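You operate a simulated robot arm through the tools that you are given. There is no shell and no other tool. Be economical: measure what you need, move in short steps, check, and stop when the job is done.

You are at the controls of a simulated two-armed robot. One attempt, no reset.

JOB
On the top of the bench marked fittings, fold the blue cloth in half.

It is judged by the outcome, as a careful person would: the job done as asked, and still so three seconds after it is handed in. It fails if anything else is knocked over, pushed out of place, dropped, spilled or broken. Flat cloth is picked up by pressing the open fingertips on it (5 to 10 N) and closing them slowly along it; thin cloth reads only 2 to 8 mm in the jaws.

ROBOT AND FRAMES
Two 7-joint arms with two-finger parallel grippers on one trunk, on a base that drives. Base frame: it is fixed to the floor where the robot stands at the start and does not move with it; the origin is under the middle of the robot, x ahead of it, y to its left, z up; the surface under the hand at the start is at about z = 800. Readings come in mm, rad, newtons and seconds.
The left shoulder is at the start at [70, 163, 1095], the right one opposite. With the tool pointing down near the work surface each hand reaches from about 400 to 880 mm from the robot's upright axis, wherever it stands, measured 20 degrees to its own side. Places, roughly: top of the bench marked fittings [500, 0, 800]. Payload 3.43 kg a hand.
Tool frame (each hand has its own): the origin (TCP) lies between the finger pads and is the grasp point; the fingertips stand 34 mm ahead of it; z points along the fingers, y is the line along which they close. The gripper opens to 128 mm. The fingers are 24 mm wide and 12 mm thick; the gripper's body (48 by 130 mm) begins 96 mm behind the TCP.
Orientation is told as [roll, pitch, yaw] about the base's x, y, z axes, in that order, counted from this pose: with the fingers straight down and closing along the base's y, the tool's x points along the base's -x, its y along +y and its z along -z.

CONTROLS
- The arms move only by the tool step_arm. It takes "left_steps", "right_steps" or both (then of equal length, played together; a hand with none holds still); each is a list of rows, each an object of numbers (a shift or turn left out is 0, a gripper value left out holds the last): "rx", "ry", "rz": the turn, a rotation vector about the tool's x, y, z in rad; "dx", "dy", "dz": the shift along the tool's x, y, z in mm; "hand": the opening, from 0 (shut) to 1 (fully open). In form: [{"rx": .., "ry": .., "rz": .., "dx": .., "dy": .., "dz": .., "hand": ..}, ...]. A call has 1 to 20 rows; each row shifts and turns the commanded pose from where the row before left it, along the tool's axes as they then stand. Rows are played at 5 a second. More than 50 mm and 0.15 rad between two rows, or a gripper value outside its range, and nothing of the call is played. A pose out of reach is approached as far as the arm can. The call stops where the force on the tool passes 40 N (or 10 N more than at its start, if that is more) or the arm is blocked; 0.2 s more then pass. The fingers move at their own pace (about 153 mm/s each) and stop on an object; they squeeze with about 26 N. The grip force told is the motor's: it shows also when the fingers shut on nothing. Time passes only in rows, and 0.2 s behind the last, so rows that do not move let the fingers close. The reply holds the time, the measured pose of the TCP, the force on the tool along the base axes, the opening and the grip force, in the units named above and with some noise, with the torque about the TCP (base axes, N m) and any sound that the robot's microphone picked up, and new pictures: "views" is both (left out), scene, wrist or none (wrist: the cameras of the hands that moved).
- Cameras (640 x 400 px; columns grow to the right, rows downward): "scene" is now at [122, -10.5, 1309.3]; the picture's right is [-0.13, -0.99, 0.00], its down [-0.79, 0.10, -0.61] and it looks along [0.60, -0.08, -0.80] (base axes); focal length 214 px, centre (320, 200). "left" rides on the left gripper at [76, 11, -160] in its tool frame; the picture's right is [-0.15, 0.99, 0.00], its down [-0.88, -0.13, -0.46] and it looks along [-0.45, -0.07, 0.89] (tool axes); focal length 234 px, centre (320, 200). "right" rides on the right gripper at [76, -11, -160] in its tool frame; the picture's right is [0.15, 0.99, 0.00], its down [-0.88, 0.13, -0.46] and it looks along [-0.45, 0.07, 0.89] (tool axes); focal length 234 px, centre (320, 200). There is no depth. A picture from a camera that has moved, and an enlarged one, comes with that camera's place and axes in the base frame and with its lens. The place of the scene camera against the robot may be out by one fixed shift of up to 18 mm in any direction.
- lift_body(by): slides the trunk up (or, below 0, down) by that many mm; the arms and the scene camera ride with it, the base frame stays. It gives what a move gives, with no picture.
- drive_base(legs): drives the robot by 1 to 6 legs, each [ahead, left, turn to the left] in mm, mm and rad, along the robot's own axes; the way and the turn of a leg run together, so that a leg with both is an arc; at most 1500 mm and 3.142 rad a leg. The arms and the cameras ride along, it lands a little off, and it stops where it bumps. It gives what a move gives, and a new picture of the scene camera.
- aim_head(pan, tilt): turns the head with the scene camera to pan (to the left, within 1.501 rad either way) and tilt (down, from -0.506 to 1.204), counted from straight ahead of the robot. It gives what a move gives, and a new picture of the scene camera.
- close_up(camera, box): a new picture of the part [left, top, right, bottom] of that camera's present view, enlarged. It takes no simulated time.
- hand_in(): hands the job in; it is judged then, once.

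Work in short steps. Places have to be worked out from the pictures, the camera data and where the tool is seen: move nearer, look again, correct. Check each grasp and each placing, and mend what went wrong. You have 120 turns and 260 pictures in all, those below and enlarged ones among them. Open the grippers and draw the arms clear of the work before you hand the job in, unless the task says otherwise; then end with one line.

The tools are called after "Call:" as a command line: name --argument value ..., lists and objects as JSON in quotes. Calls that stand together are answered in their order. step_arm: Moves the arms, as the interface text tells. Its arguments: {"type":"object","properties":{"left_steps":{"type":"array","items":{"type":"object","properties":{"rx":{"type":"number"},"ry":{"type":"number"},"rz":{"type":"number"},"dx":{"type":"number"},"dy":{"type":"number"},"dz":{"type":"number"},"hand":{"type":"number"}}}},"right_steps":{"type":"array","items":{"type":"object","properties":{"rx":{"type":"number"},"ry":{"type":"number"},"rz":{"type":"number"},"dx":{"type":"number"},"dy":{"type":"number"},"dz":{"type":"number"},"hand":{"type":"number"}}}},"views":{"type":"string","enum":["both","scene","wrist","none"]}},"required":[]} The other tools are called the same way: lift_body (by) slides the trunk up or down; drive_base (legs) drives the base; aim_head (pan, tilt) turns the head that bears the scene camera; close_up (camera, box) takes an enlarged picture of a part of a camera's view; hand_in () hands the job in.

At the start:

```text
time_s: 0.0
left_position: [655.8, 301.8, 934.6]
left_tool_rot: [0.0, 0.0, 0.002]
left_contact_force: [1.4, -0.4, -0.7]
left_wrist_torque: [-0.02, -0.05, 0.0]
left_gripper_width: 128.0
left_gripper_force: 0.1
right_position: [599.6, -251.1, 1004.1]
right_tool_rot: [-0.001, 0.0, 0.0]
right_contact_force: [0.0, 0.5, 0.0]
right_wrist_torque: [-0.02, -0.01, 0.02]
right_gripper_width: 128.1
right_gripper_force: 0.0
trunk travel left (down, up): [-575.0, 365.0]
robot x, y, heading: [3.4, 0.5, 0.004]
head pan, tilt: [-0.133, 0.92]
```

scene: 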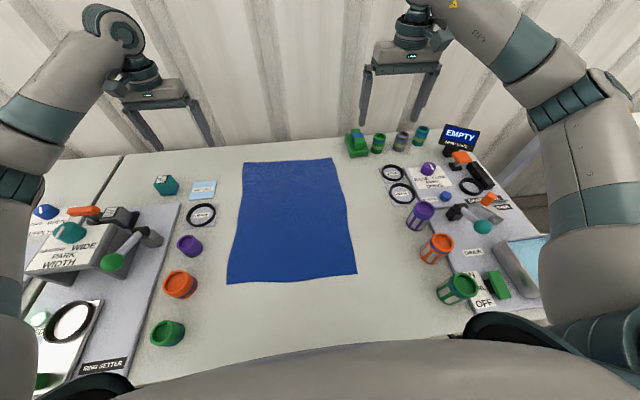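
right: 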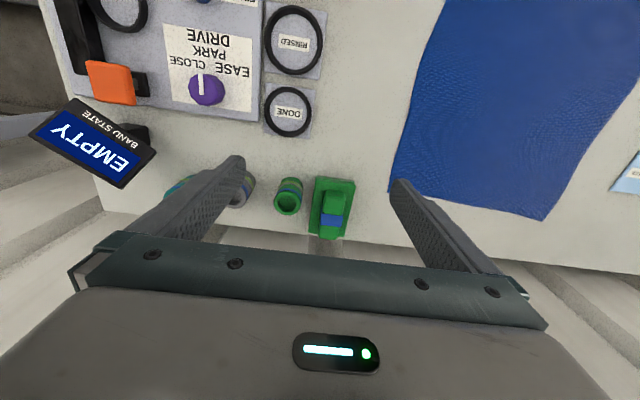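
left: 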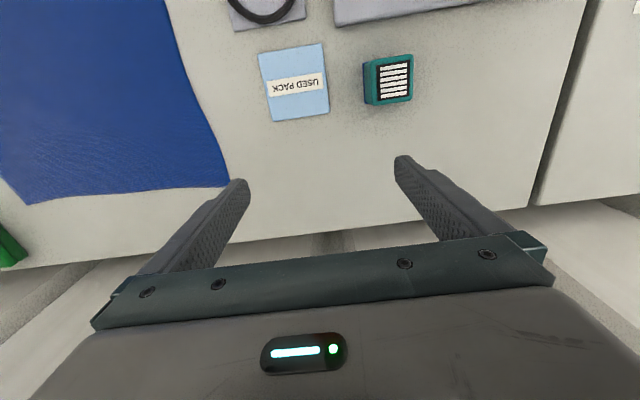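

The cloth spans roughly x 270–687 and y −125–172, with its near edge too close to reach. I'll back the base up 150 mm so both edges come within reach.

Call:
drive_base --legs '[[-150, 0, 0]]'

```text
time_s: 1.4
left_position: [507.7, 299.9, 935.2]
left_tool_rot: [0.0, 0.001, 0.001]
left_contact_force: [0.1, -0.7, -0.7]
left_wrist_torque: [0.01, -0.04, 0.0]
left_gripper_width: 128.0
left_gripper_force: 0.0
right_position: [450.1, -250.8, 1005.0]
right_tool_rot: [0.001, 0.001, 0.0]
right_contact_force: [-0.2, -0.8, 0.5]
right_wrist_torque: [-0.01, -0.03, -0.03]
right_gripper_width: 128.0
right_gripper_force: 0.0
trunk travel left (down, up): [-575.0, 365.0]
robot x, y, heading: [-150.1, 0.4, -0.001]
head pan, tilt: [-0.133, 0.92]
camera scene: at [-27.3, -10.5, 1309.4], right [-0.13, -0.99, 0.0], down [-0.79, 0.1, -0.61], along [0.6, -0.08, -0.8], focal length 214 px, centre (320, 200)
```

scene: 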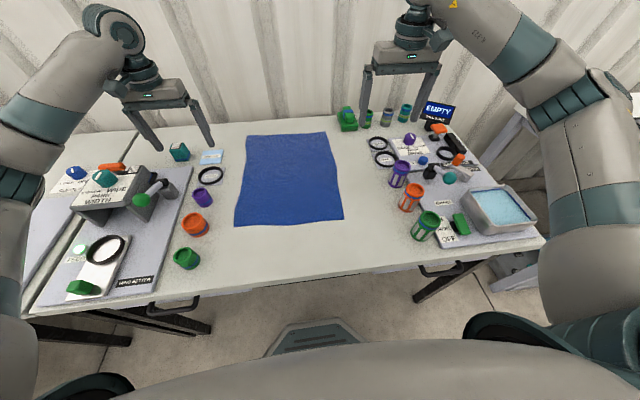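

I move both hands above the far corners with the grippers partly open, then inspect the corners with the wrist cameras.

Call:
step_arm --left_steps '[{"dx": -22, "dy": -28, "hand": 0.3}, {"dx": -22, "dy": -28}, {"dx": -22, "dy": -28}, {"dx": -22, "dy": -28}, {"dx": -22, "dy": -28}, {"dx": -22, "dy": -28}]' --right_steps '[{"dx": -30, "dy": 28, "dz": 10, "hand": 0.3}, {"dx": -30, "dy": 28, "dz": 10}, {"dx": -30, "dy": 28, "dz": 10}, {"dx": -30, "dy": 28, "dz": 10}, {"dx": -30, "dy": 28, "dz": 10}, {"dx": -30, "dy": 28, "dz": 10}]'

```text
time_s: 2.8
left_position: [639.4, 133.5, 931.2]
left_tool_rot: [0.0, 0.002, 0.001]
left_contact_force: [0.7, 0.0, -0.3]
left_wrist_torque: [-0.07, -0.01, 0.03]
left_gripper_width: 38.3
left_gripper_force: 0.1
right_position: [632.1, -84.0, 943.6]
right_tool_rot: [0.0, 0.002, 0.0]
right_contact_force: [0.4, 1.0, -0.5]
right_wrist_torque: [0.01, 0.03, -0.02]
right_gripper_width: 38.3
right_gripper_force: 0.1
trunk travel left (down, up): [-575.0, 365.0]
robot x, y, heading: [-148.9, -1.0, -0.003]
head pan, tilt: [-0.133, 0.92]
camera scene: at [-25.4, -10.0, 1309.1], right [-0.13, -0.99, 0.0], down [-0.79, 0.1, -0.6], along [0.6, -0.08, -0.8], focal length 214 px, centre (320, 200)
camera right: at [554.7, -95.7, 1104.7], right [-0.15, 0.99, 0.0], down [0.88, 0.13, 0.45], along [0.45, 0.07, -0.89], focal length 234 px, centre (320, 200)
camera left: at [564.2, 144.0, 1092.1], right [0.15, 0.99, 0.0], down [0.88, -0.13, 0.45], along [0.45, -0.07, -0.89], focal length 234 px, centre (320, 200)
```

scene: 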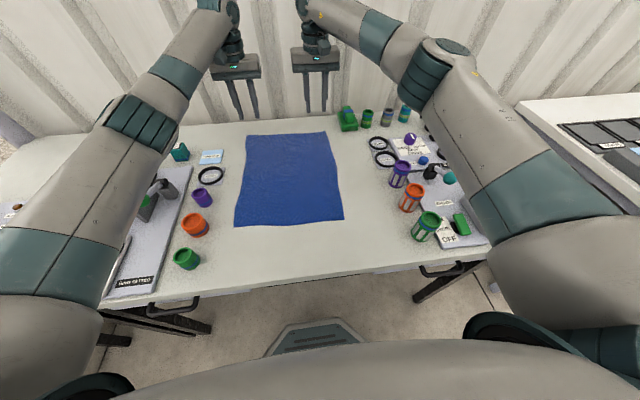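
right: 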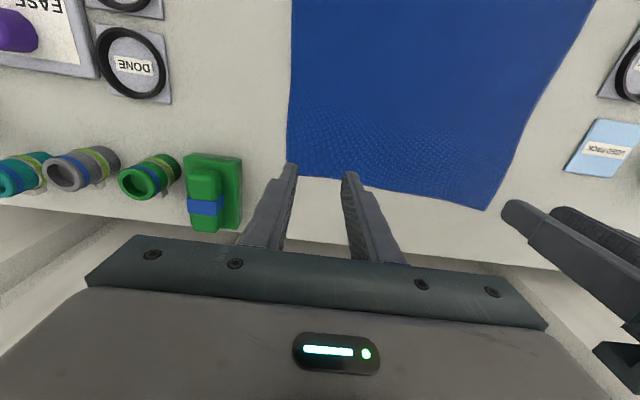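
left: 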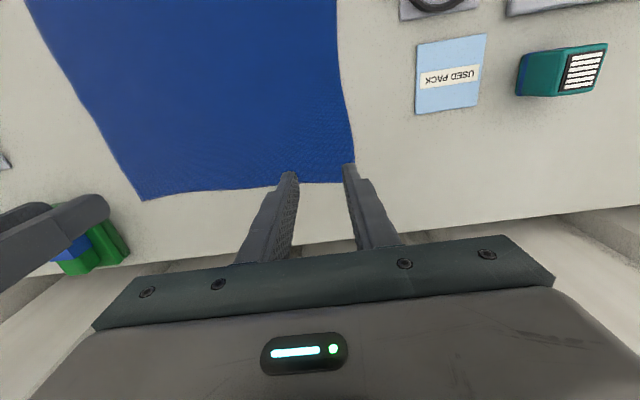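

Corners: far-left ≈ (689,173), far-right ≈ (680,−124). I move over the grip points just inside the far edge and descend to about 10 mm above the cloth.

Call:
step_arm --left_steps '[{"dx": -18, "dy": 2, "dz": 10}, {"dx": -19, "dy": 2, "dz": 15}, {"dz": 20}, {"dz": 20}, {"dz": 20}]' --right_steps '[{"dx": -18, "dy": -3, "dz": 18}, {"dx": -19, "dy": -3, "dz": 20}, {"dz": 20}, {"dz": 20}, {"dz": 20}]' --views "wrist"

```text
time_s: 4.0
left_position: [676.3, 136.1, 850.3]
left_tool_rot: [-0.001, -0.001, 0.0]
left_contact_force: [0.3, 0.1, 0.1]
left_wrist_torque: [0.0, 0.04, 0.03]
left_gripper_width: 38.4
left_gripper_force: 0.0
right_position: [667.7, -89.0, 845.7]
right_tool_rot: [0.0, -0.001, 0.0]
right_contact_force: [0.6, -0.1, 0.5]
right_wrist_torque: [-0.02, -0.01, -0.02]
right_gripper_width: 38.1
right_gripper_force: 0.1
trunk travel left (down, up): [-575.0, 365.0]
robot x, y, heading: [-147.8, -2.5, -0.0]
head pan, tilt: [-0.133, 0.92]
camera right: at [592.0, -101.8, 1006.1], right [-0.15, 0.99, 0.0], down [0.88, 0.13, 0.46], along [0.45, 0.07, -0.89], focal length 234 px, centre (320, 200)
camera left: at [600.8, 146.3, 1010.3], right [0.15, 0.99, 0.0], down [0.88, -0.13, 0.46], along [0.45, -0.07, -0.89], focal length 234 px, centre (320, 200)
```

right: 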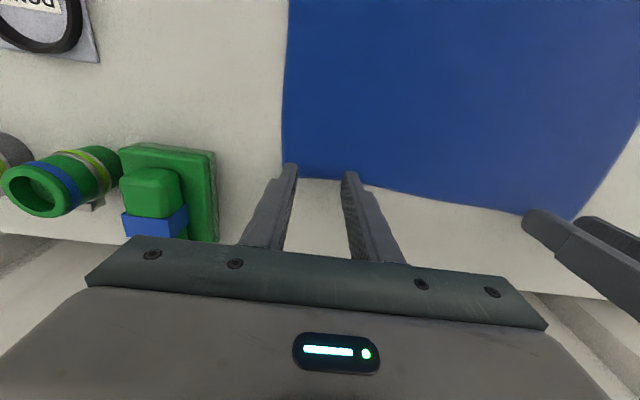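
left: 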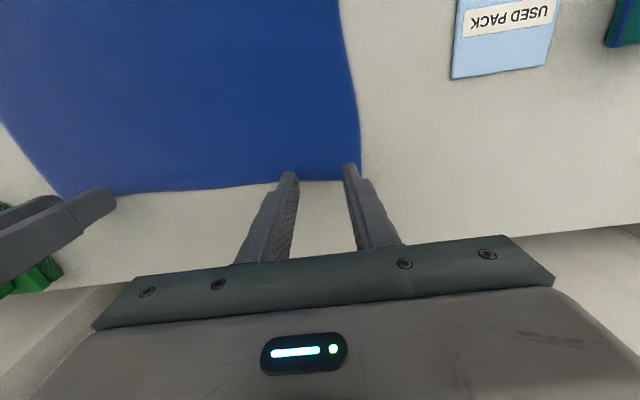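

Edge passes under both finger pairs (edge x ≈ 688 left, 675 right). I lower slowly to contact.

Call:
step_arm --left_steps '[{"dz": 4}, {"dz": 4}, {"dz": 3}, {"dz": 3}, {}]' --right_steps '[{"dz": 3}, {"dz": 3}, {"dz": 2}, {"dz": 2}, {}]' --views "none"

```text
time_s: 5.2
left_position: [675.8, 137.5, 836.3]
left_tool_rot: [0.0, 0.001, 0.001]
left_contact_force: [0.5, -0.2, 0.9]
left_wrist_torque: [0.02, -0.01, -0.02]
left_gripper_width: 38.4
left_gripper_force: 0.0
right_position: [667.1, -88.8, 836.9]
right_tool_rot: [0.001, 0.0, 0.001]
right_contact_force: [0.6, -0.1, 2.0]
right_wrist_torque: [0.03, -0.01, 0.04]
right_gripper_width: 38.3
right_gripper_force: 0.1
trunk travel left (down, up): [-575.0, 365.0]
robot x, y, heading: [-148.0, 3.7, 0.002]
head pan, tilt: [-0.133, 0.92]
```

Near contact; I press another 2 mm in small steps.

Call:
step_arm --left_steps '[{"dz": 1}, {"dz": 1}, {}]' --right_steps '[{"dz": 1}, {"dz": 1}, {}]' --views "none"

```text
time_s: 6.0
left_position: [676.0, 135.2, 835.0]
left_tool_rot: [0.001, -0.002, 0.002]
left_contact_force: [2.1, 0.9, 10.1]
left_wrist_torque: [0.05, -0.02, 0.01]
left_gripper_width: 38.4
left_gripper_force: 0.0
right_position: [665.9, -90.7, 835.9]
right_tool_rot: [0.001, -0.002, -0.001]
right_contact_force: [1.1, 0.2, 5.0]
right_wrist_torque: [0.02, -0.01, -0.02]
right_gripper_width: 38.3
right_gripper_force: 0.0
trunk travel left (down, up): [-575.0, 365.0]
robot x, y, heading: [-147.4, -1.6, -0.003]
head pan, tilt: [-0.133, 0.92]
```

Pressing at 10 N and 5 N. Now I close slowly while holding the press.

Call:
step_arm --left_steps '[{"hand": 0.27}, {"hand": 0.24}, {"hand": 0.21}, {"hand": 0.18}, {"hand": 0.15}, {"hand": 0.12}, {"hand": 0.09}, {"hand": 0.06}, {"hand": 0.03}, {"hand": 0.0}, {}, {}]' --right_steps '[{"hand": 0.27, "dz": 0.5}, {"hand": 0.24}, {"hand": 0.21}, {"hand": 0.18}, {"hand": 0.15}, {"hand": 0.12}, {"hand": 0.09}, {"hand": 0.06}, {"hand": 0.03}, {"hand": 0.0}, {}, {}]'

```text
time_s: 8.6
left_position: [674.9, 134.4, 835.8]
left_tool_rot: [0.0, -0.002, 0.001]
left_contact_force: [-0.4, -1.1, 10.4]
left_wrist_torque: [-0.09, 0.07, 0.04]
left_gripper_width: 2.4
left_gripper_force: 25.8
right_position: [665.4, -89.3, 836.0]
right_tool_rot: [-0.001, 0.0, 0.0]
right_contact_force: [1.2, 0.5, 12.2]
right_wrist_torque: [0.04, 0.03, 0.0]
right_gripper_width: 0.0
right_gripper_force: 25.7
trunk travel left (down, up): [-575.0, 365.0]
robot x, y, heading: [-147.7, -1.6, 0.002]
head pan, tilt: [-0.133, 0.92]
camera scene: at [-29.7, -10.6, 1309.7], right [-0.13, -0.99, 0.0], down [-0.79, 0.11, -0.61], along [0.6, -0.08, -0.79], focal length 214 px, centre (320, 200)
camera right: at [588.7, -101.8, 995.9], right [-0.15, 0.99, 0.0], down [0.88, 0.13, 0.46], along [0.45, 0.07, -0.89], focal length 234 px, centre (320, 200)
camera left: at [598.5, 146.7, 995.5], right [0.15, 0.99, 0.0], down [0.88, -0.13, 0.46], along [0.45, -0.07, -0.89], focal length 234 px, centre (320, 200)
```

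scene: 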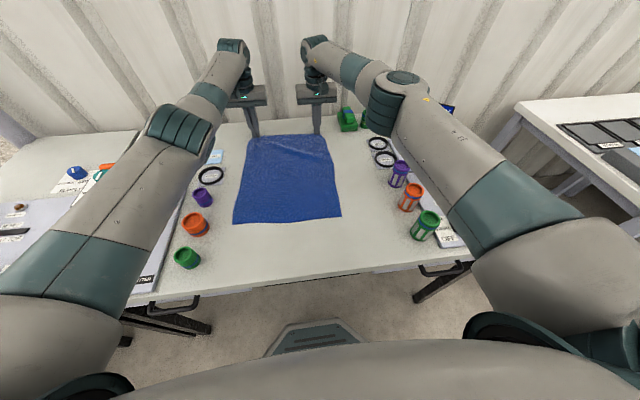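
right: 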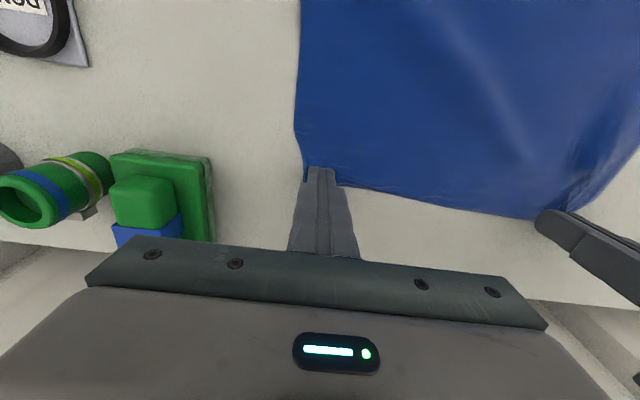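
left: 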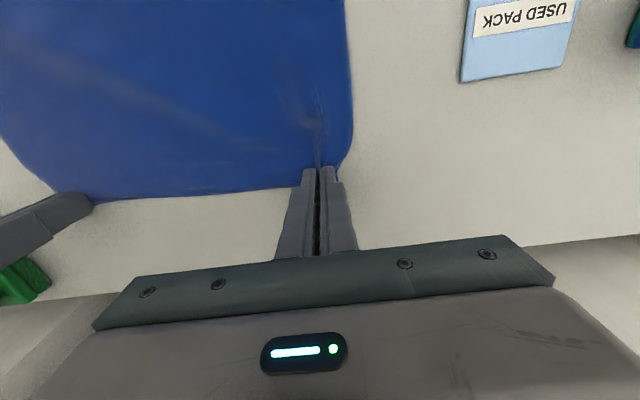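

Left pinched (2.4 mm), the right one slipped to zero. I hold left, lift the right 6 mm, reopen, shift slightly inward and look.

Call:
step_arm --right_steps '[{"dz": -6}, {"dz": -4, "hand": 0.32}, {"dx": 5, "dy": 2}, {}]' --views "wrist"

Call:
close_up --camera "right" --box '[240, 100, 440, 225]'

```text
time_s: 9.6
left_position: [674.8, 136.6, 836.0]
left_tool_rot: [0.002, -0.002, -0.001]
left_contact_force: [-0.8, -0.1, 16.2]
left_wrist_torque: [-0.01, 0.15, 0.03]
left_gripper_width: 2.4
left_gripper_force: 25.6
right_position: [660.2, -88.1, 844.7]
right_tool_rot: [0.001, 0.0, 0.0]
right_contact_force: [0.1, -0.3, -0.3]
right_wrist_torque: [0.02, 0.0, 0.02]
right_gripper_width: 41.5
right_gripper_force: 0.1
trunk travel left (down, up): [-575.0, 365.0]
robot x, y, heading: [-147.7, -2.0, -0.001]
head pan, tilt: [-0.133, 0.92]
camera right: at [583.8, -100.1, 1005.0], right [-0.15, 0.99, 0.0], down [0.88, 0.13, 0.46], along [0.45, 0.07, -0.89], focal length 234 px, centre (320, 200)
```

right: 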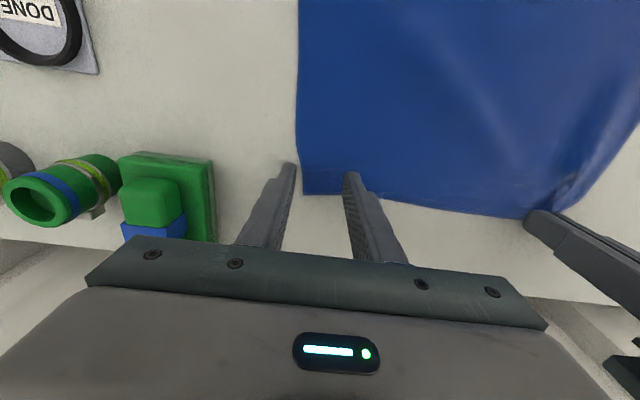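

```text
3.20 times, centred on (340, 162) of right
camera zoom: at [583.8, -100.1, 1005.0], right [-0.15, 0.99, 0.0], down [0.88, 0.13, 0.46], along [0.45, 0.07, -0.89], focal length 749 px, centre (256, 320)
```

zoom: 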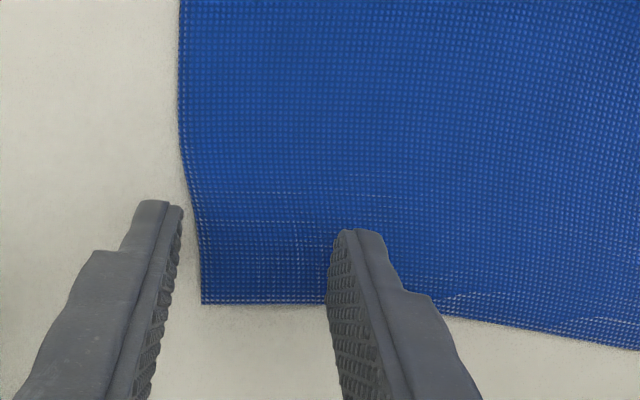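

The right corner has shifted to about (683,−101). I re-centre the right hand on it and press again.

Call:
step_arm --right_steps '[{"dx": -9, "dy": 22}, {"dz": 4}, {"dz": 3}, {"dz": 2}, {"dz": 1}, {}]' --views "wrist"

```text
time_s: 11.0
left_position: [674.2, 135.3, 835.5]
left_tool_rot: [0.0, -0.002, 0.001]
left_contact_force: [1.4, 0.0, 17.7]
left_wrist_torque: [0.04, 0.09, -0.02]
left_gripper_width: 2.4
left_gripper_force: 26.1
right_position: [666.8, -66.0, 836.1]
right_tool_rot: [0.001, -0.002, -0.001]
right_contact_force: [0.7, 0.3, 0.3]
right_wrist_torque: [0.01, 0.01, -0.02]
right_gripper_width: 40.8
right_gripper_force: 0.1
trunk travel left (down, up): [-575.0, 365.0]
robot x, y, heading: [-147.7, 0.6, -0.005]
head pan, tilt: [-0.133, 0.92]
camera right: at [591.1, -78.5, 996.5], right [-0.15, 0.99, 0.0], down [0.88, 0.13, 0.46], along [0.45, 0.07, -0.89], focal length 234 px, centre (320, 200)
```

right: 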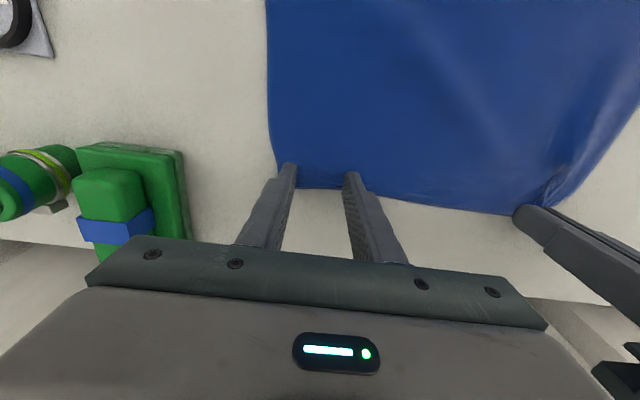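

Not yet pressing; lowering another 1.5–2 mm.

Call:
step_arm --right_steps '[{"dz": 1}, {"dz": 0.7}, {}]' --views "none"

```text
time_s: 11.8
left_position: [674.3, 136.7, 836.0]
left_tool_rot: [-0.001, -0.003, 0.0]
left_contact_force: [2.8, 1.1, 15.0]
left_wrist_torque: [0.03, -0.03, 0.01]
left_gripper_width: 2.7
left_gripper_force: 26.4
right_position: [666.6, -67.3, 834.1]
right_tool_rot: [0.002, -0.005, -0.001]
right_contact_force: [1.4, 0.0, 10.1]
right_wrist_torque: [-0.06, 0.0, -0.01]
right_gripper_width: 40.8
right_gripper_force: 0.0
trunk travel left (down, up): [-575.0, 365.0]
robot x, y, heading: [-148.9, 0.7, 0.0]
head pan, tilt: [-0.133, 0.92]
```

10 N on the right; closing slowly.

Call:
step_arm --right_steps '[{"hand": 0.29}, {"hand": 0.26}, {"hand": 0.23}, {"hand": 0.2}, {"hand": 0.17}, {"hand": 0.14}, {"hand": 0.12}, {"hand": 0.1}, {"hand": 0.08}, {"hand": 0.06}, {"hand": 0.04}, {"hand": 0.02}, {"hand": 0.0}, {}, {}]' --views "wrist"

```text
time_s: 15.0
left_position: [675.0, 135.6, 836.2]
left_tool_rot: [0.0, -0.004, -0.002]
left_contact_force: [-0.8, -2.3, 6.5]
left_wrist_torque: [-0.1, 0.05, 0.03]
left_gripper_width: 2.6
left_gripper_force: 25.6
right_position: [666.4, -65.1, 834.5]
right_tool_rot: [-0.001, -0.003, 0.001]
right_contact_force: [0.1, 1.4, 18.9]
right_wrist_torque: [0.07, 0.01, -0.02]
right_gripper_width: 2.1
right_gripper_force: 26.3
trunk travel left (down, up): [-575.0, 365.0]
robot x, y, heading: [-148.5, -2.6, 0.002]
head pan, tilt: [-0.133, 0.92]
camera right: at [590.3, -78.3, 995.8], right [-0.15, 0.99, 0.0], down [0.88, 0.13, 0.46], along [0.45, 0.07, -0.89], focal length 234 px, centre (320, 200)
```

right: 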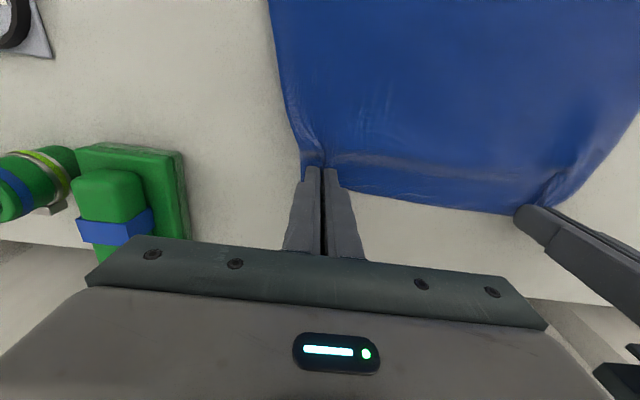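

Both hands hold cloth. I lift 40 mm together and check.

Call:
step_arm --left_steps '[{"dz": -10}, {"dz": -15}, {"dz": -15}, {}]' --right_steps '[{"dz": -10}, {"dz": -15}, {"dz": -15}, {}]'

```text
time_s: 16.0
left_position: [677.1, 136.7, 872.9]
left_tool_rot: [0.0, 0.002, 0.002]
left_contact_force: [0.2, -0.4, -0.2]
left_wrist_torque: [0.03, -0.02, 0.06]
left_gripper_width: 2.4
left_gripper_force: 26.0
right_position: [667.4, -67.4, 871.6]
right_tool_rot: [-0.001, 0.0, 0.0]
right_contact_force: [-0.6, -0.5, -0.9]
right_wrist_torque: [0.0, -0.02, 0.01]
right_gripper_width: 1.8
right_gripper_force: 26.1
right hand out of reach, approached as far as the arm can: row 1
trunk travel left (down, up): [-575.0, 365.0]
robot x, y, heading: [-147.5, -1.4, 0.004]
head pan, tilt: [-0.133, 0.92]
camera scene: at [-26.4, -10.4, 1309.3], right [-0.13, -0.99, 0.0], down [-0.79, 0.1, -0.6], along [0.6, -0.08, -0.8], focal length 214 px, centre (320, 200)
camera right: at [591.5, -78.8, 1031.4], right [-0.15, 0.99, 0.0], down [0.88, 0.13, 0.45], along [0.45, 0.07, -0.89], focal length 234 px, centre (320, 200)
camera left: at [601.4, 147.2, 1032.6], right [0.15, 0.99, 0.0], down [0.88, -0.13, 0.45], along [0.45, -0.07, -0.89], focal length 234 px, centre (320, 200)
```

scene: 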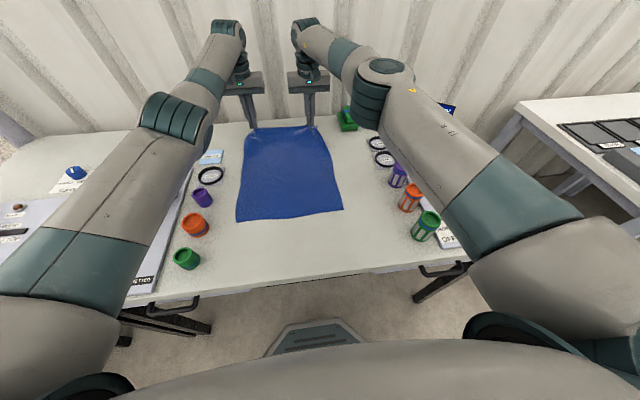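
right: 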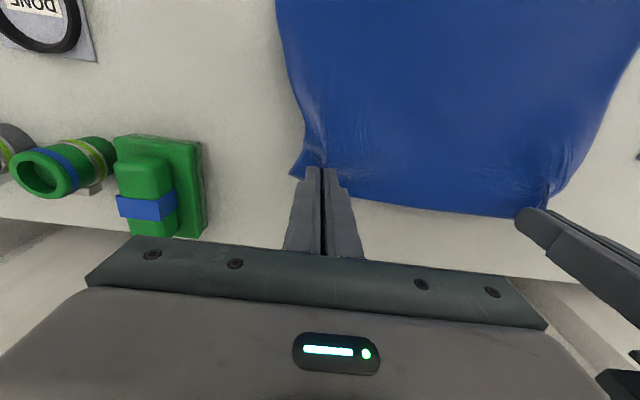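
left: 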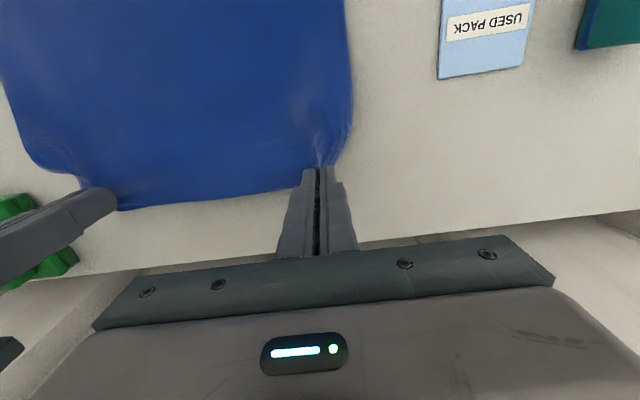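

Both corners are held. I start the fold arc: up and back toward the robot to mid-way.

Call:
step_arm --left_steps '[{"dx": 13, "dz": -17}, {"dx": 13, "dz": -17}, {"dx": 16, "dz": -15}, {"dx": 16, "dz": -14}, {"dx": 20, "dz": -11}, {"dx": 20, "dz": -11}, {"dx": 23, "dz": -7}, {"dx": 24, "dz": -7}, {"dx": 25, "dz": -3}, {"dx": 25, "dz": -2}, {}]' --right_steps '[{"dx": 13, "dz": -17}, {"dx": 13, "dz": -17}, {"dx": 16, "dz": -15}, {"dx": 16, "dz": -14}, {"dx": 20, "dz": -11}, {"dx": 20, "dz": -11}, {"dx": 23, "dz": -7}, {"dx": 24, "dz": -7}, {"dx": 25, "dz": -3}, {"dx": 25, "dz": -2}, {}]'

```text
time_s: 18.4
left_position: [483.0, 137.9, 977.0]
left_tool_rot: [-0.001, 0.002, -0.001]
left_contact_force: [-0.3, 1.1, -0.4]
left_wrist_torque: [0.03, 0.0, 0.02]
left_gripper_width: 2.3
left_gripper_force: 25.8
right_position: [474.4, -66.6, 973.5]
right_tool_rot: [0.001, 0.002, -0.003]
right_contact_force: [-0.1, -0.9, -1.6]
right_wrist_torque: [-0.01, 0.02, -0.01]
right_gripper_width: 1.9
right_gripper_force: 26.2
trunk travel left (down, up): [-575.0, 365.0]
robot x, y, heading: [-152.3, 1.5, 0.002]
head pan, tilt: [-0.133, 0.92]
camera scene: at [-25.9, -10.6, 1309.2], right [-0.13, -0.99, 0.0], down [-0.79, 0.11, -0.6], along [0.6, -0.08, -0.8], focal length 214 px, centre (320, 200)
camera right: at [397.7, -78.7, 1134.5], right [-0.15, 0.99, 0.0], down [0.88, 0.13, 0.45], along [0.45, 0.07, -0.89], focal length 234 px, centre (320, 200)
camera left: at [406.7, 147.6, 1137.5], right [0.15, 0.99, 0.0], down [0.88, -0.13, 0.45], along [0.45, -0.07, -0.89], focal length 234 px, centre (320, 200)
```

scene: 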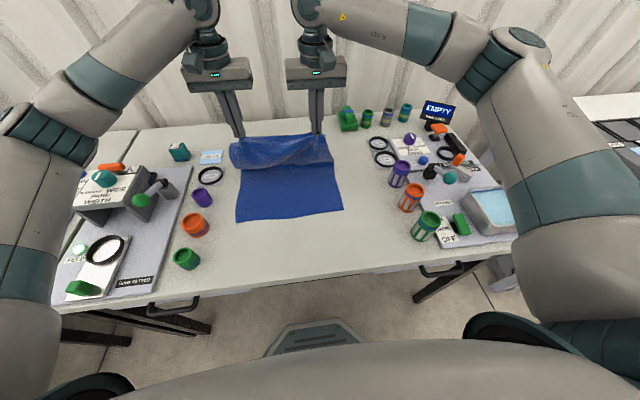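
right: 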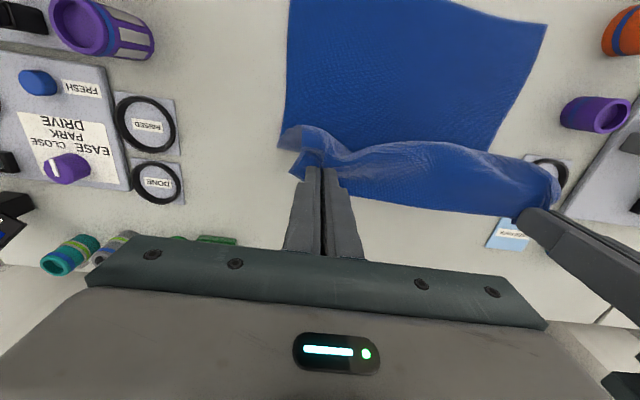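
left: 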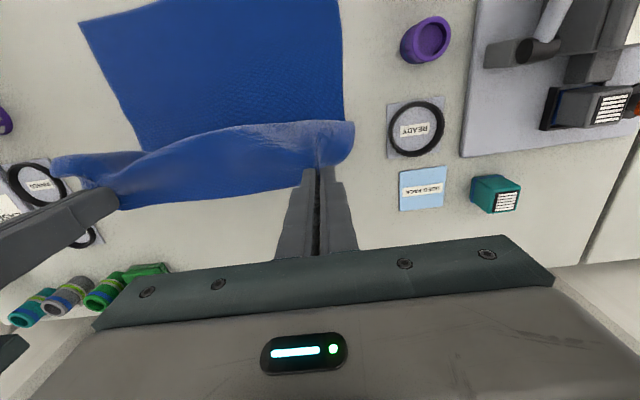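

The fold is forming well; near corners are at about (300,174) and (302,−122). I tilt the fingers forward by 0.6 rad so the held edge turns over properly.

Call:
step_arm --left_steps '[{"ry": -0.1}, {"ry": -0.1}, {"ry": -0.1}, {"ry": -0.1}, {"ry": -0.1}, {"ry": -0.1}]' --right_steps '[{"ry": -0.1}, {"ry": -0.1}, {"ry": -0.1}, {"ry": -0.1}, {"ry": -0.1}, {"ry": -0.1}]' --views "scene"

```text
time_s: 19.8
left_position: [481.4, 136.5, 977.8]
left_tool_rot: [-0.001, -0.6, 0.0]
left_contact_force: [-0.3, 0.1, -0.5]
left_wrist_torque: [-0.01, -0.01, 0.0]
left_gripper_width: 2.6
left_gripper_force: 25.5
right_position: [472.2, -65.6, 976.0]
right_tool_rot: [0.003, -0.601, -0.001]
right_contact_force: [-0.1, 0.8, 0.0]
right_wrist_torque: [0.01, 0.01, -0.05]
right_gripper_width: 1.7
right_gripper_force: 25.9
trunk travel left (down, up): [-575.0, 365.0]
robot x, y, heading: [-150.6, 1.2, -0.007]
head pan, tilt: [-0.133, 0.92]
camera scene: at [-27.0, -10.4, 1309.4], right [-0.13, -0.99, 0.0], down [-0.79, 0.1, -0.61], along [0.6, -0.08, -0.8], focal length 214 px, centre (320, 200)
```

scene: 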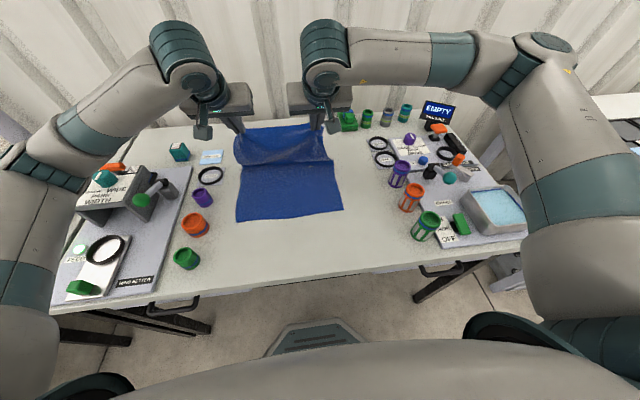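

Tilt fine. Now I continue the arc backward and slightly down, then look.

Call:
step_arm --left_steps '[{"dx": 22.1, "dz": -6.6, "dy": -2}, {"dx": 22.1, "dz": -6.6, "dy": -2}, {"dx": 22.1, "dz": -6.6, "dy": -2}, {"dx": 22.1, "dz": -6.6, "dy": -2}, {"dx": 22.1, "dz": -6.6, "dy": -2}]' --right_steps '[{"dx": 20.5, "dz": -5.5, "dy": -2}, {"dx": 20.5, "dz": -5.5, "dy": -2}, {"dx": 20.5, "dz": -5.5, "dy": -2}, {"dx": 20.5, "dz": -5.5, "dy": -2}, {"dx": 20.5, "dz": -5.5, "dy": -2}]'

```text
time_s: 21.0
left_position: [370.8, 126.0, 943.6]
left_tool_rot: [0.001, -0.599, 0.001]
left_contact_force: [-0.4, -0.1, -0.6]
left_wrist_torque: [-0.01, -0.03, 0.02]
left_gripper_width: 2.6
left_gripper_force: 25.7
right_position: [370.4, -78.2, 942.1]
right_tool_rot: [0.0, -0.6, -0.001]
right_contact_force: [0.4, -0.4, -0.1]
right_wrist_torque: [-0.01, -0.02, -0.03]
right_gripper_width: 1.6
right_gripper_force: 26.7
trunk travel left (down, up): [-575.0, 365.0]
robot x, y, heading: [-147.8, -3.3, -0.001]
head pan, tilt: [-0.133, 0.92]
camera scene: at [-27.2, -10.5, 1309.4], right [-0.13, -0.99, 0.0], down [-0.79, 0.11, -0.61], along [0.6, -0.08, -0.8], focal length 214 px, centre (320, 200)
camera right: at [217.4, -89.7, 1031.0], right [-0.12, 0.99, -0.08], down [0.47, 0.13, 0.87], along [0.87, 0.07, -0.48], focal length 234 px, centre (320, 200)
camera left: at [218.5, 136.7, 1032.1], right [0.12, 0.99, 0.08], down [0.47, -0.13, 0.87], along [0.87, -0.07, -0.48], focal length 234 px, centre (320, 200)
```

scene: 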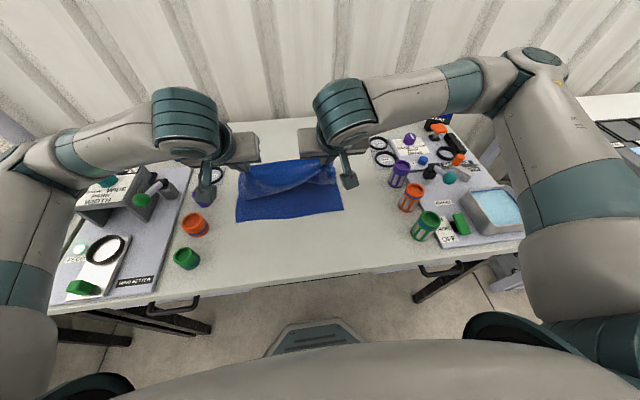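
right: 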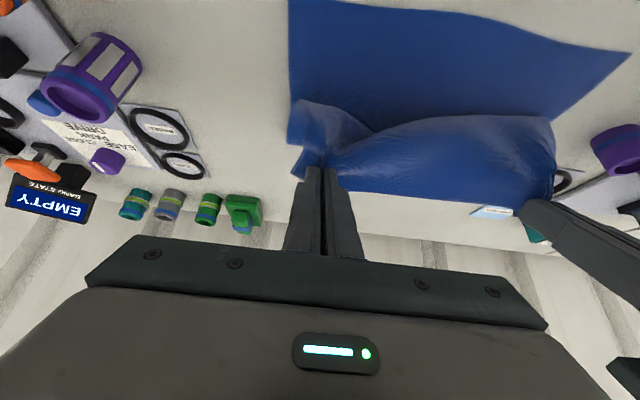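
left: 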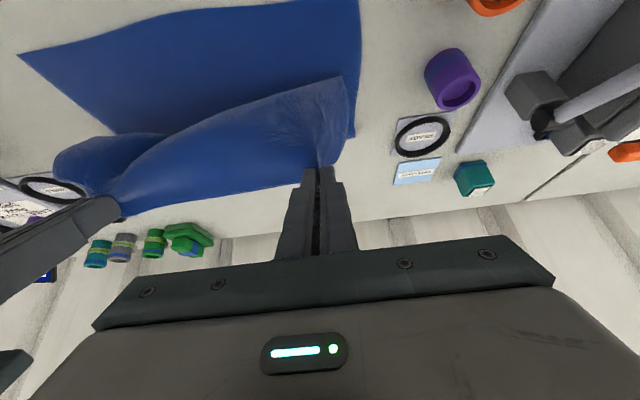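

Continuing down toward the near edge, spreading the hands slightly.

Call:
step_arm --left_steps '[{"dx": 18.9, "dz": 2.8, "dy": 1.6}, {"dx": 18.9, "dz": 2.8, "dy": 1.6}, {"dx": 18.9, "dz": 2.8, "dy": 1.6}, {"dx": 18.9, "dz": 2.8, "dy": 1.6}, {"dx": 18.9, "dz": 2.8, "dy": 1.6}]' --right_steps '[{"dx": 18.9, "dz": 2.8, "dy": -1.6}, {"dx": 18.9, "dz": 2.8, "dy": -1.6}, {"dx": 18.9, "dz": 2.8, "dy": -1.6}, {"dx": 18.9, "dz": 2.8, "dy": -1.6}, {"dx": 18.9, "dz": 2.8, "dy": -1.6}]'

```text
time_s: 22.2
left_position: [340.1, 117.2, 877.4]
left_tool_rot: [-0.001, -0.598, -0.001]
left_contact_force: [-0.5, 0.9, 0.4]
left_wrist_torque: [0.04, 0.0, 0.01]
left_gripper_width: 2.2
left_gripper_force: 26.0
left hand out of reach, approached as far as the arm can: row 3, 4, 5
right_position: [317.8, -73.8, 875.8]
right_tool_rot: [-0.001, -0.599, 0.0]
right_contact_force: [0.0, 0.3, 0.2]
right_wrist_torque: [0.0, 0.0, -0.04]
right_gripper_width: 1.6
right_gripper_force: 26.5
right hand out of reach, approached as far as the arm can: row 4, 5
trunk travel left (down, up): [-575.0, 365.0]
robot x, y, heading: [-144.9, -2.1, -0.002]
head pan, tilt: [-0.133, 0.92]
camera scene: at [-26.4, -10.3, 1309.4], right [-0.13, -0.99, 0.0], down [-0.79, 0.1, -0.6], along [0.6, -0.08, -0.8], focal length 214 px, centre (320, 200)
camera right: at [164.9, -86.0, 965.5], right [-0.12, 0.99, -0.08], down [0.47, 0.13, 0.87], along [0.87, 0.07, -0.48], focal length 234 px, centre (320, 200)
camera left: at [188.0, 127.5, 967.1], right [0.12, 0.99, 0.08], down [0.47, -0.13, 0.87], along [0.87, -0.07, -0.48], focal length 234 px, centre (320, 200)
```

scene: 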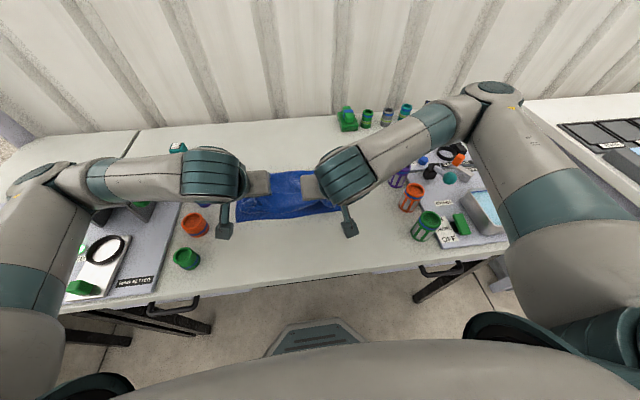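
right: 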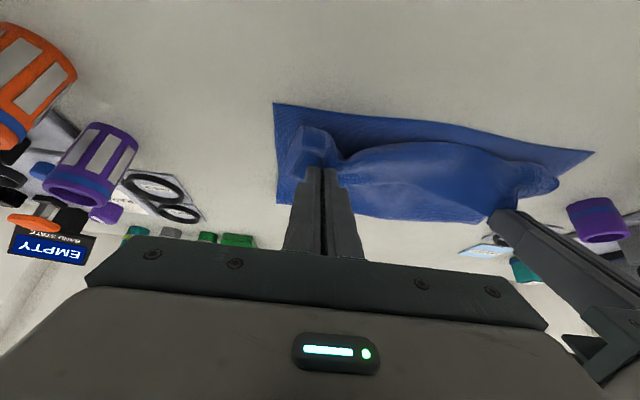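
left: 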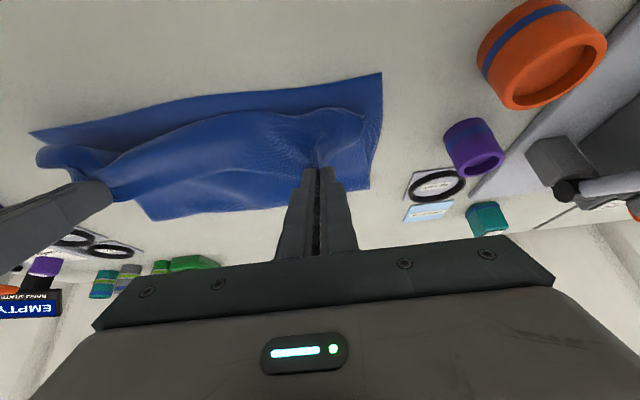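

The arms hit their near reach limit. I retrace up the arc, then back the base 100 mm so the hands carry the edge over with room to spare.

Call:
step_arm --left_steps '[{"dx": -18.9, "dz": -2.8}, {"dx": -18.9, "dz": -2.8}, {"dx": -18.9, "dz": -2.8}, {"dx": -18.9, "dz": -2.8}, {"dx": -18.9, "dz": -2.8}, {"dx": -16.5, "dz": 11.3}, {"dx": -16.5, "dz": 11.3}, {}]' --right_steps '[{"dx": -18.9, "dz": -2.8}, {"dx": -18.9, "dz": -2.8}, {"dx": -18.9, "dz": -2.8}, {"dx": -18.9, "dz": -2.8}, {"dx": -18.9, "dz": -2.8}, {"dx": -16.5, "dz": 11.3}, {"dx": -16.5, "dz": 11.3}, {}]' --views "none"

```text
time_s: 24.0
left_position: [452.4, 118.1, 941.8]
left_tool_rot: [-0.001, -0.599, -0.001]
left_contact_force: [0.1, -0.4, -0.3]
left_wrist_torque: [0.01, 0.03, 0.01]
left_gripper_width: 2.4
left_gripper_force: 25.9
right_position: [429.6, -74.2, 940.8]
right_tool_rot: [0.002, -0.6, -0.001]
right_contact_force: [0.1, 0.2, 0.6]
right_wrist_torque: [0.05, -0.03, -0.03]
right_gripper_width: 2.0
right_gripper_force: 26.0
trunk travel left (down, up): [-575.0, 365.0]
robot x, y, heading: [-150.3, -2.4, 0.003]
head pan, tilt: [-0.133, 0.92]
```

Equalise the hands first (left back 22 mm and out 14; right out 10).

Call:
step_arm --left_steps '[{"dx": 9.1, "dz": -6.2, "dy": 7}, {"dx": 9.1, "dz": -6.2, "dy": 7}, {}]' --right_steps '[{"dy": -5}, {"dy": -5}, {}]' --views "none"

Call:
drive_base --legs '[[-110, 0, 0]]'

```text
time_s: 24.8
left_position: [428.8, 133.4, 941.8]
left_tool_rot: [0.0, -0.599, 0.001]
left_contact_force: [0.6, -1.6, 0.4]
left_wrist_torque: [-0.08, -0.02, 0.0]
left_gripper_width: 2.4
left_gripper_force: 26.0
right_position: [429.9, -82.8, 941.3]
right_tool_rot: [0.0, -0.598, 0.0]
right_contact_force: [-1.0, 2.0, -0.5]
right_wrist_torque: [0.06, 0.02, 0.01]
right_gripper_width: 1.6
right_gripper_force: 25.9
trunk travel left (down, up): [-575.0, 365.0]
robot x, y, heading: [-149.9, -1.5, -0.003]
head pan, tilt: [-0.133, 0.92]
```

```text
time_s: 26.0
left_position: [318.4, 130.7, 942.6]
left_tool_rot: [0.0, -0.6, -0.003]
left_contact_force: [0.1, -1.6, 0.4]
left_wrist_torque: [-0.1, 0.02, -0.01]
left_gripper_width: 2.5
left_gripper_force: 26.5
right_position: [319.2, -85.4, 941.0]
right_tool_rot: [0.0, -0.601, -0.002]
right_contact_force: [-0.2, 1.6, 0.5]
right_wrist_torque: [0.08, -0.04, 0.01]
right_gripper_width: 2.1
right_gripper_force: 25.6
trunk travel left (down, up): [-575.0, 365.0]
robot x, y, heading: [-256.6, 2.0, 0.001]
head pan, tilt: [-0.133, 0.92]
camera scene: at [-136.8, -10.7, 1309.4], right [-0.14, -0.99, 0.0], down [-0.79, 0.11, -0.61], along [0.6, -0.08, -0.8], focal length 214 px, centre (320, 200)
```

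scene: 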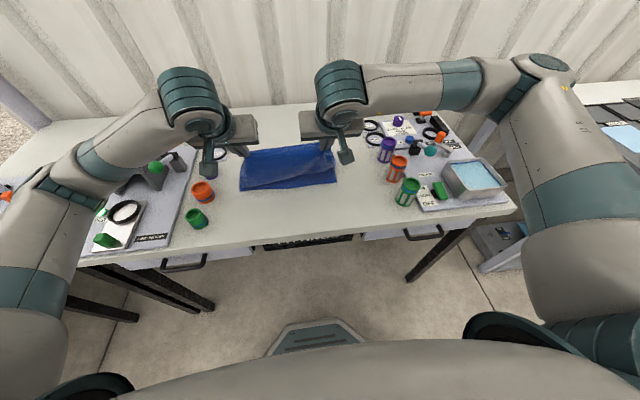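

The edge between the hands is gently taut. Now lower toward the near edge.

Call:
step_arm --left_steps '[{"dx": 12.5, "dz": 8.4}, {"dx": 12.5, "dz": 8.4}, {"dx": 12.5, "dz": 8.4}, {"dx": 12.5, "dz": 8.4}, {"dx": 12.5, "dz": 8.4}, {}]' --right_steps '[{"dx": 12.5, "dz": 8.4}, {"dx": 12.5, "dz": 8.4}, {"dx": 12.5, "dz": 8.4}, {"dx": 12.5, "dz": 8.4}, {"dx": 12.5, "dz": 8.4}, {}]'

```text
time_s: 27.4
left_position: [294.6, 127.5, 883.7]
left_tool_rot: [0.006, -0.616, -0.006]
left_contact_force: [0.7, -2.9, 0.5]
left_wrist_torque: [-0.05, -0.01, -0.03]
left_gripper_width: 2.7
left_gripper_force: 25.8
right_position: [291.2, -87.3, 872.3]
right_tool_rot: [0.005, -0.602, -0.006]
right_contact_force: [-0.4, 2.6, -0.2]
right_wrist_torque: [0.06, 0.0, 0.02]
right_gripper_width: 1.8
right_gripper_force: 25.7
trunk travel left (down, up): [-575.0, 365.0]
robot x, y, heading: [-258.9, 0.7, -0.006]
head pan, tilt: [-0.133, 0.92]
camera scene: at [-137.3, -15.1, 1311.3], right [-0.14, -0.99, 0.0], down [-0.79, 0.11, -0.61], along [0.6, -0.08, -0.8], focal length 214 px, centre (320, 200)
camera right: at [138.0, -99.7, 961.9], right [-0.12, 0.99, -0.08], down [0.47, 0.12, 0.87], along [0.88, 0.06, -0.48], focal length 234 px, centre (320, 200)
camera left: at [139.9, 139.2, 969.3], right [0.12, 0.99, 0.09], down [0.45, -0.14, 0.88], along [0.88, -0.07, -0.47], focal length 234 px, centre (320, 200)
```

scene: 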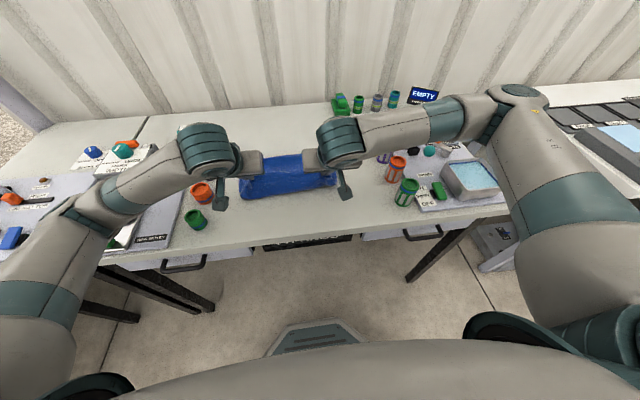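
right: 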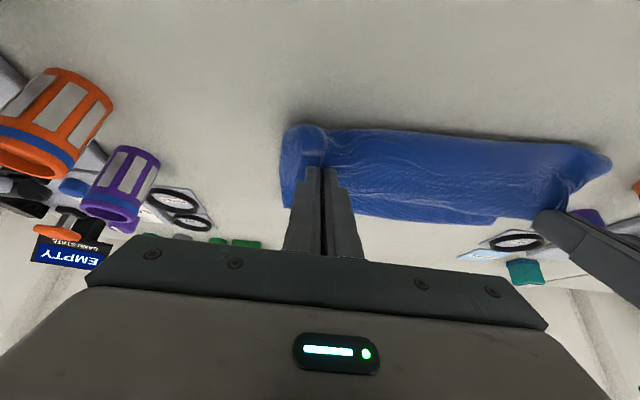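
left: 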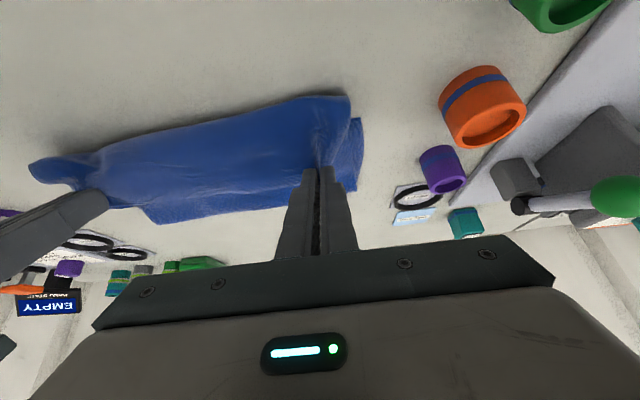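

The left hand lagged 12 mm high and the head shifted a little, so something on the left arm may be touching. I look closely before moving on.

Call:
close_up --camera "scene" --box '[0, 110, 280, 285]'

Call:
close_up --camera "scene" --box '[170, 110, 400, 254]'

```text
2.29 times, centred on (140, 198) of scene
camera zoom: at [-137.3, -15.1, 1311.3], right [-0.14, -0.99, 0.0], down [-0.79, 0.11, -0.61], along [0.6, -0.08, -0.8], focal length 490 px, centre (731, 206)
```

zoom: 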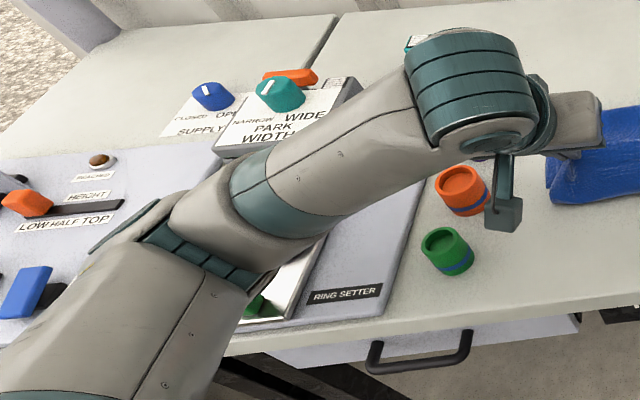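

```text
2.78 times, centred on (285, 182) of scene
camera zoom: at [-137.3, -15.1, 1311.3], right [-0.14, -0.99, 0.0], down [-0.79, 0.11, -0.61], along [0.6, -0.08, -0.8], focal length 596 px, centre (417, 250)
```

zoom: 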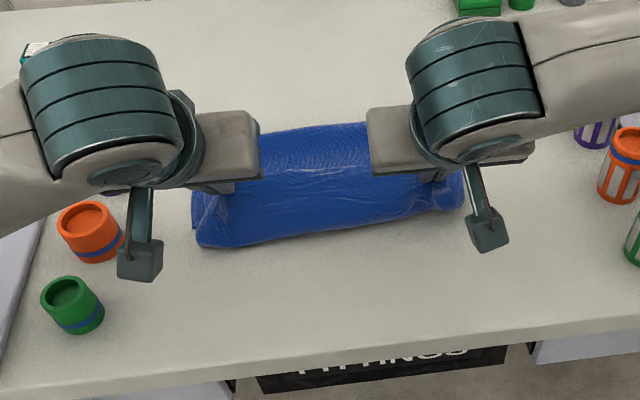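

The left forearm is low over the panel at the left. I raise the trunk 80 mm to lift the arms (and elbows) clear, then re-lower with the hands.

Call:
lift_body --by 80

Call:
step_arm --left_steps '[{}]' --right_steps '[{}]' --views "scene"

```text
time_s: 28.5
left_position: [291.5, 130.4, 951.6]
left_tool_rot: [0.0, -0.597, -0.004]
left_contact_force: [-0.2, -1.4, 0.8]
left_wrist_torque: [-0.08, -0.03, -0.01]
left_gripper_width: 2.8
left_gripper_force: 25.3
right_position: [292.5, -85.3, 949.7]
right_tool_rot: [-0.001, -0.598, -0.003]
right_contact_force: [-0.5, 2.2, -0.3]
right_wrist_torque: [0.06, 0.01, 0.03]
right_gripper_width: 1.7
right_gripper_force: 26.0
trunk travel left (down, up): [-655.0, 285.0]
robot x, y, heading: [-257.3, -2.3, -0.003]
head pan, tilt: [-0.133, 0.92]
```

```text
time_s: 28.9
left_position: [291.7, 129.7, 952.5]
left_tool_rot: [0.001, -0.599, -0.002]
left_contact_force: [0.4, -1.6, 0.2]
left_wrist_torque: [-0.08, 0.02, 0.01]
left_gripper_width: 2.6
left_gripper_force: 25.6
right_position: [291.4, -84.5, 949.9]
right_tool_rot: [0.001, -0.598, -0.004]
right_contact_force: [0.8, 2.2, -0.3]
right_wrist_torque: [0.07, 0.0, 0.05]
right_gripper_width: 2.1
right_gripper_force: 25.7
trunk travel left (down, up): [-655.0, 285.0]
robot x, y, heading: [-254.3, 1.8, -0.001]
head pan, tilt: [-0.133, 0.92]
camera scene: at [-136.1, -10.7, 1389.3], right [-0.14, -0.99, 0.0], down [-0.79, 0.11, -0.61], along [0.6, -0.08, -0.8], focal length 214 px, centre (320, 200)
```

scene: 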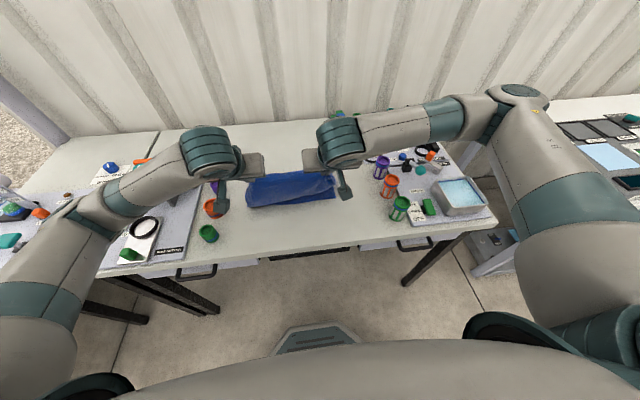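

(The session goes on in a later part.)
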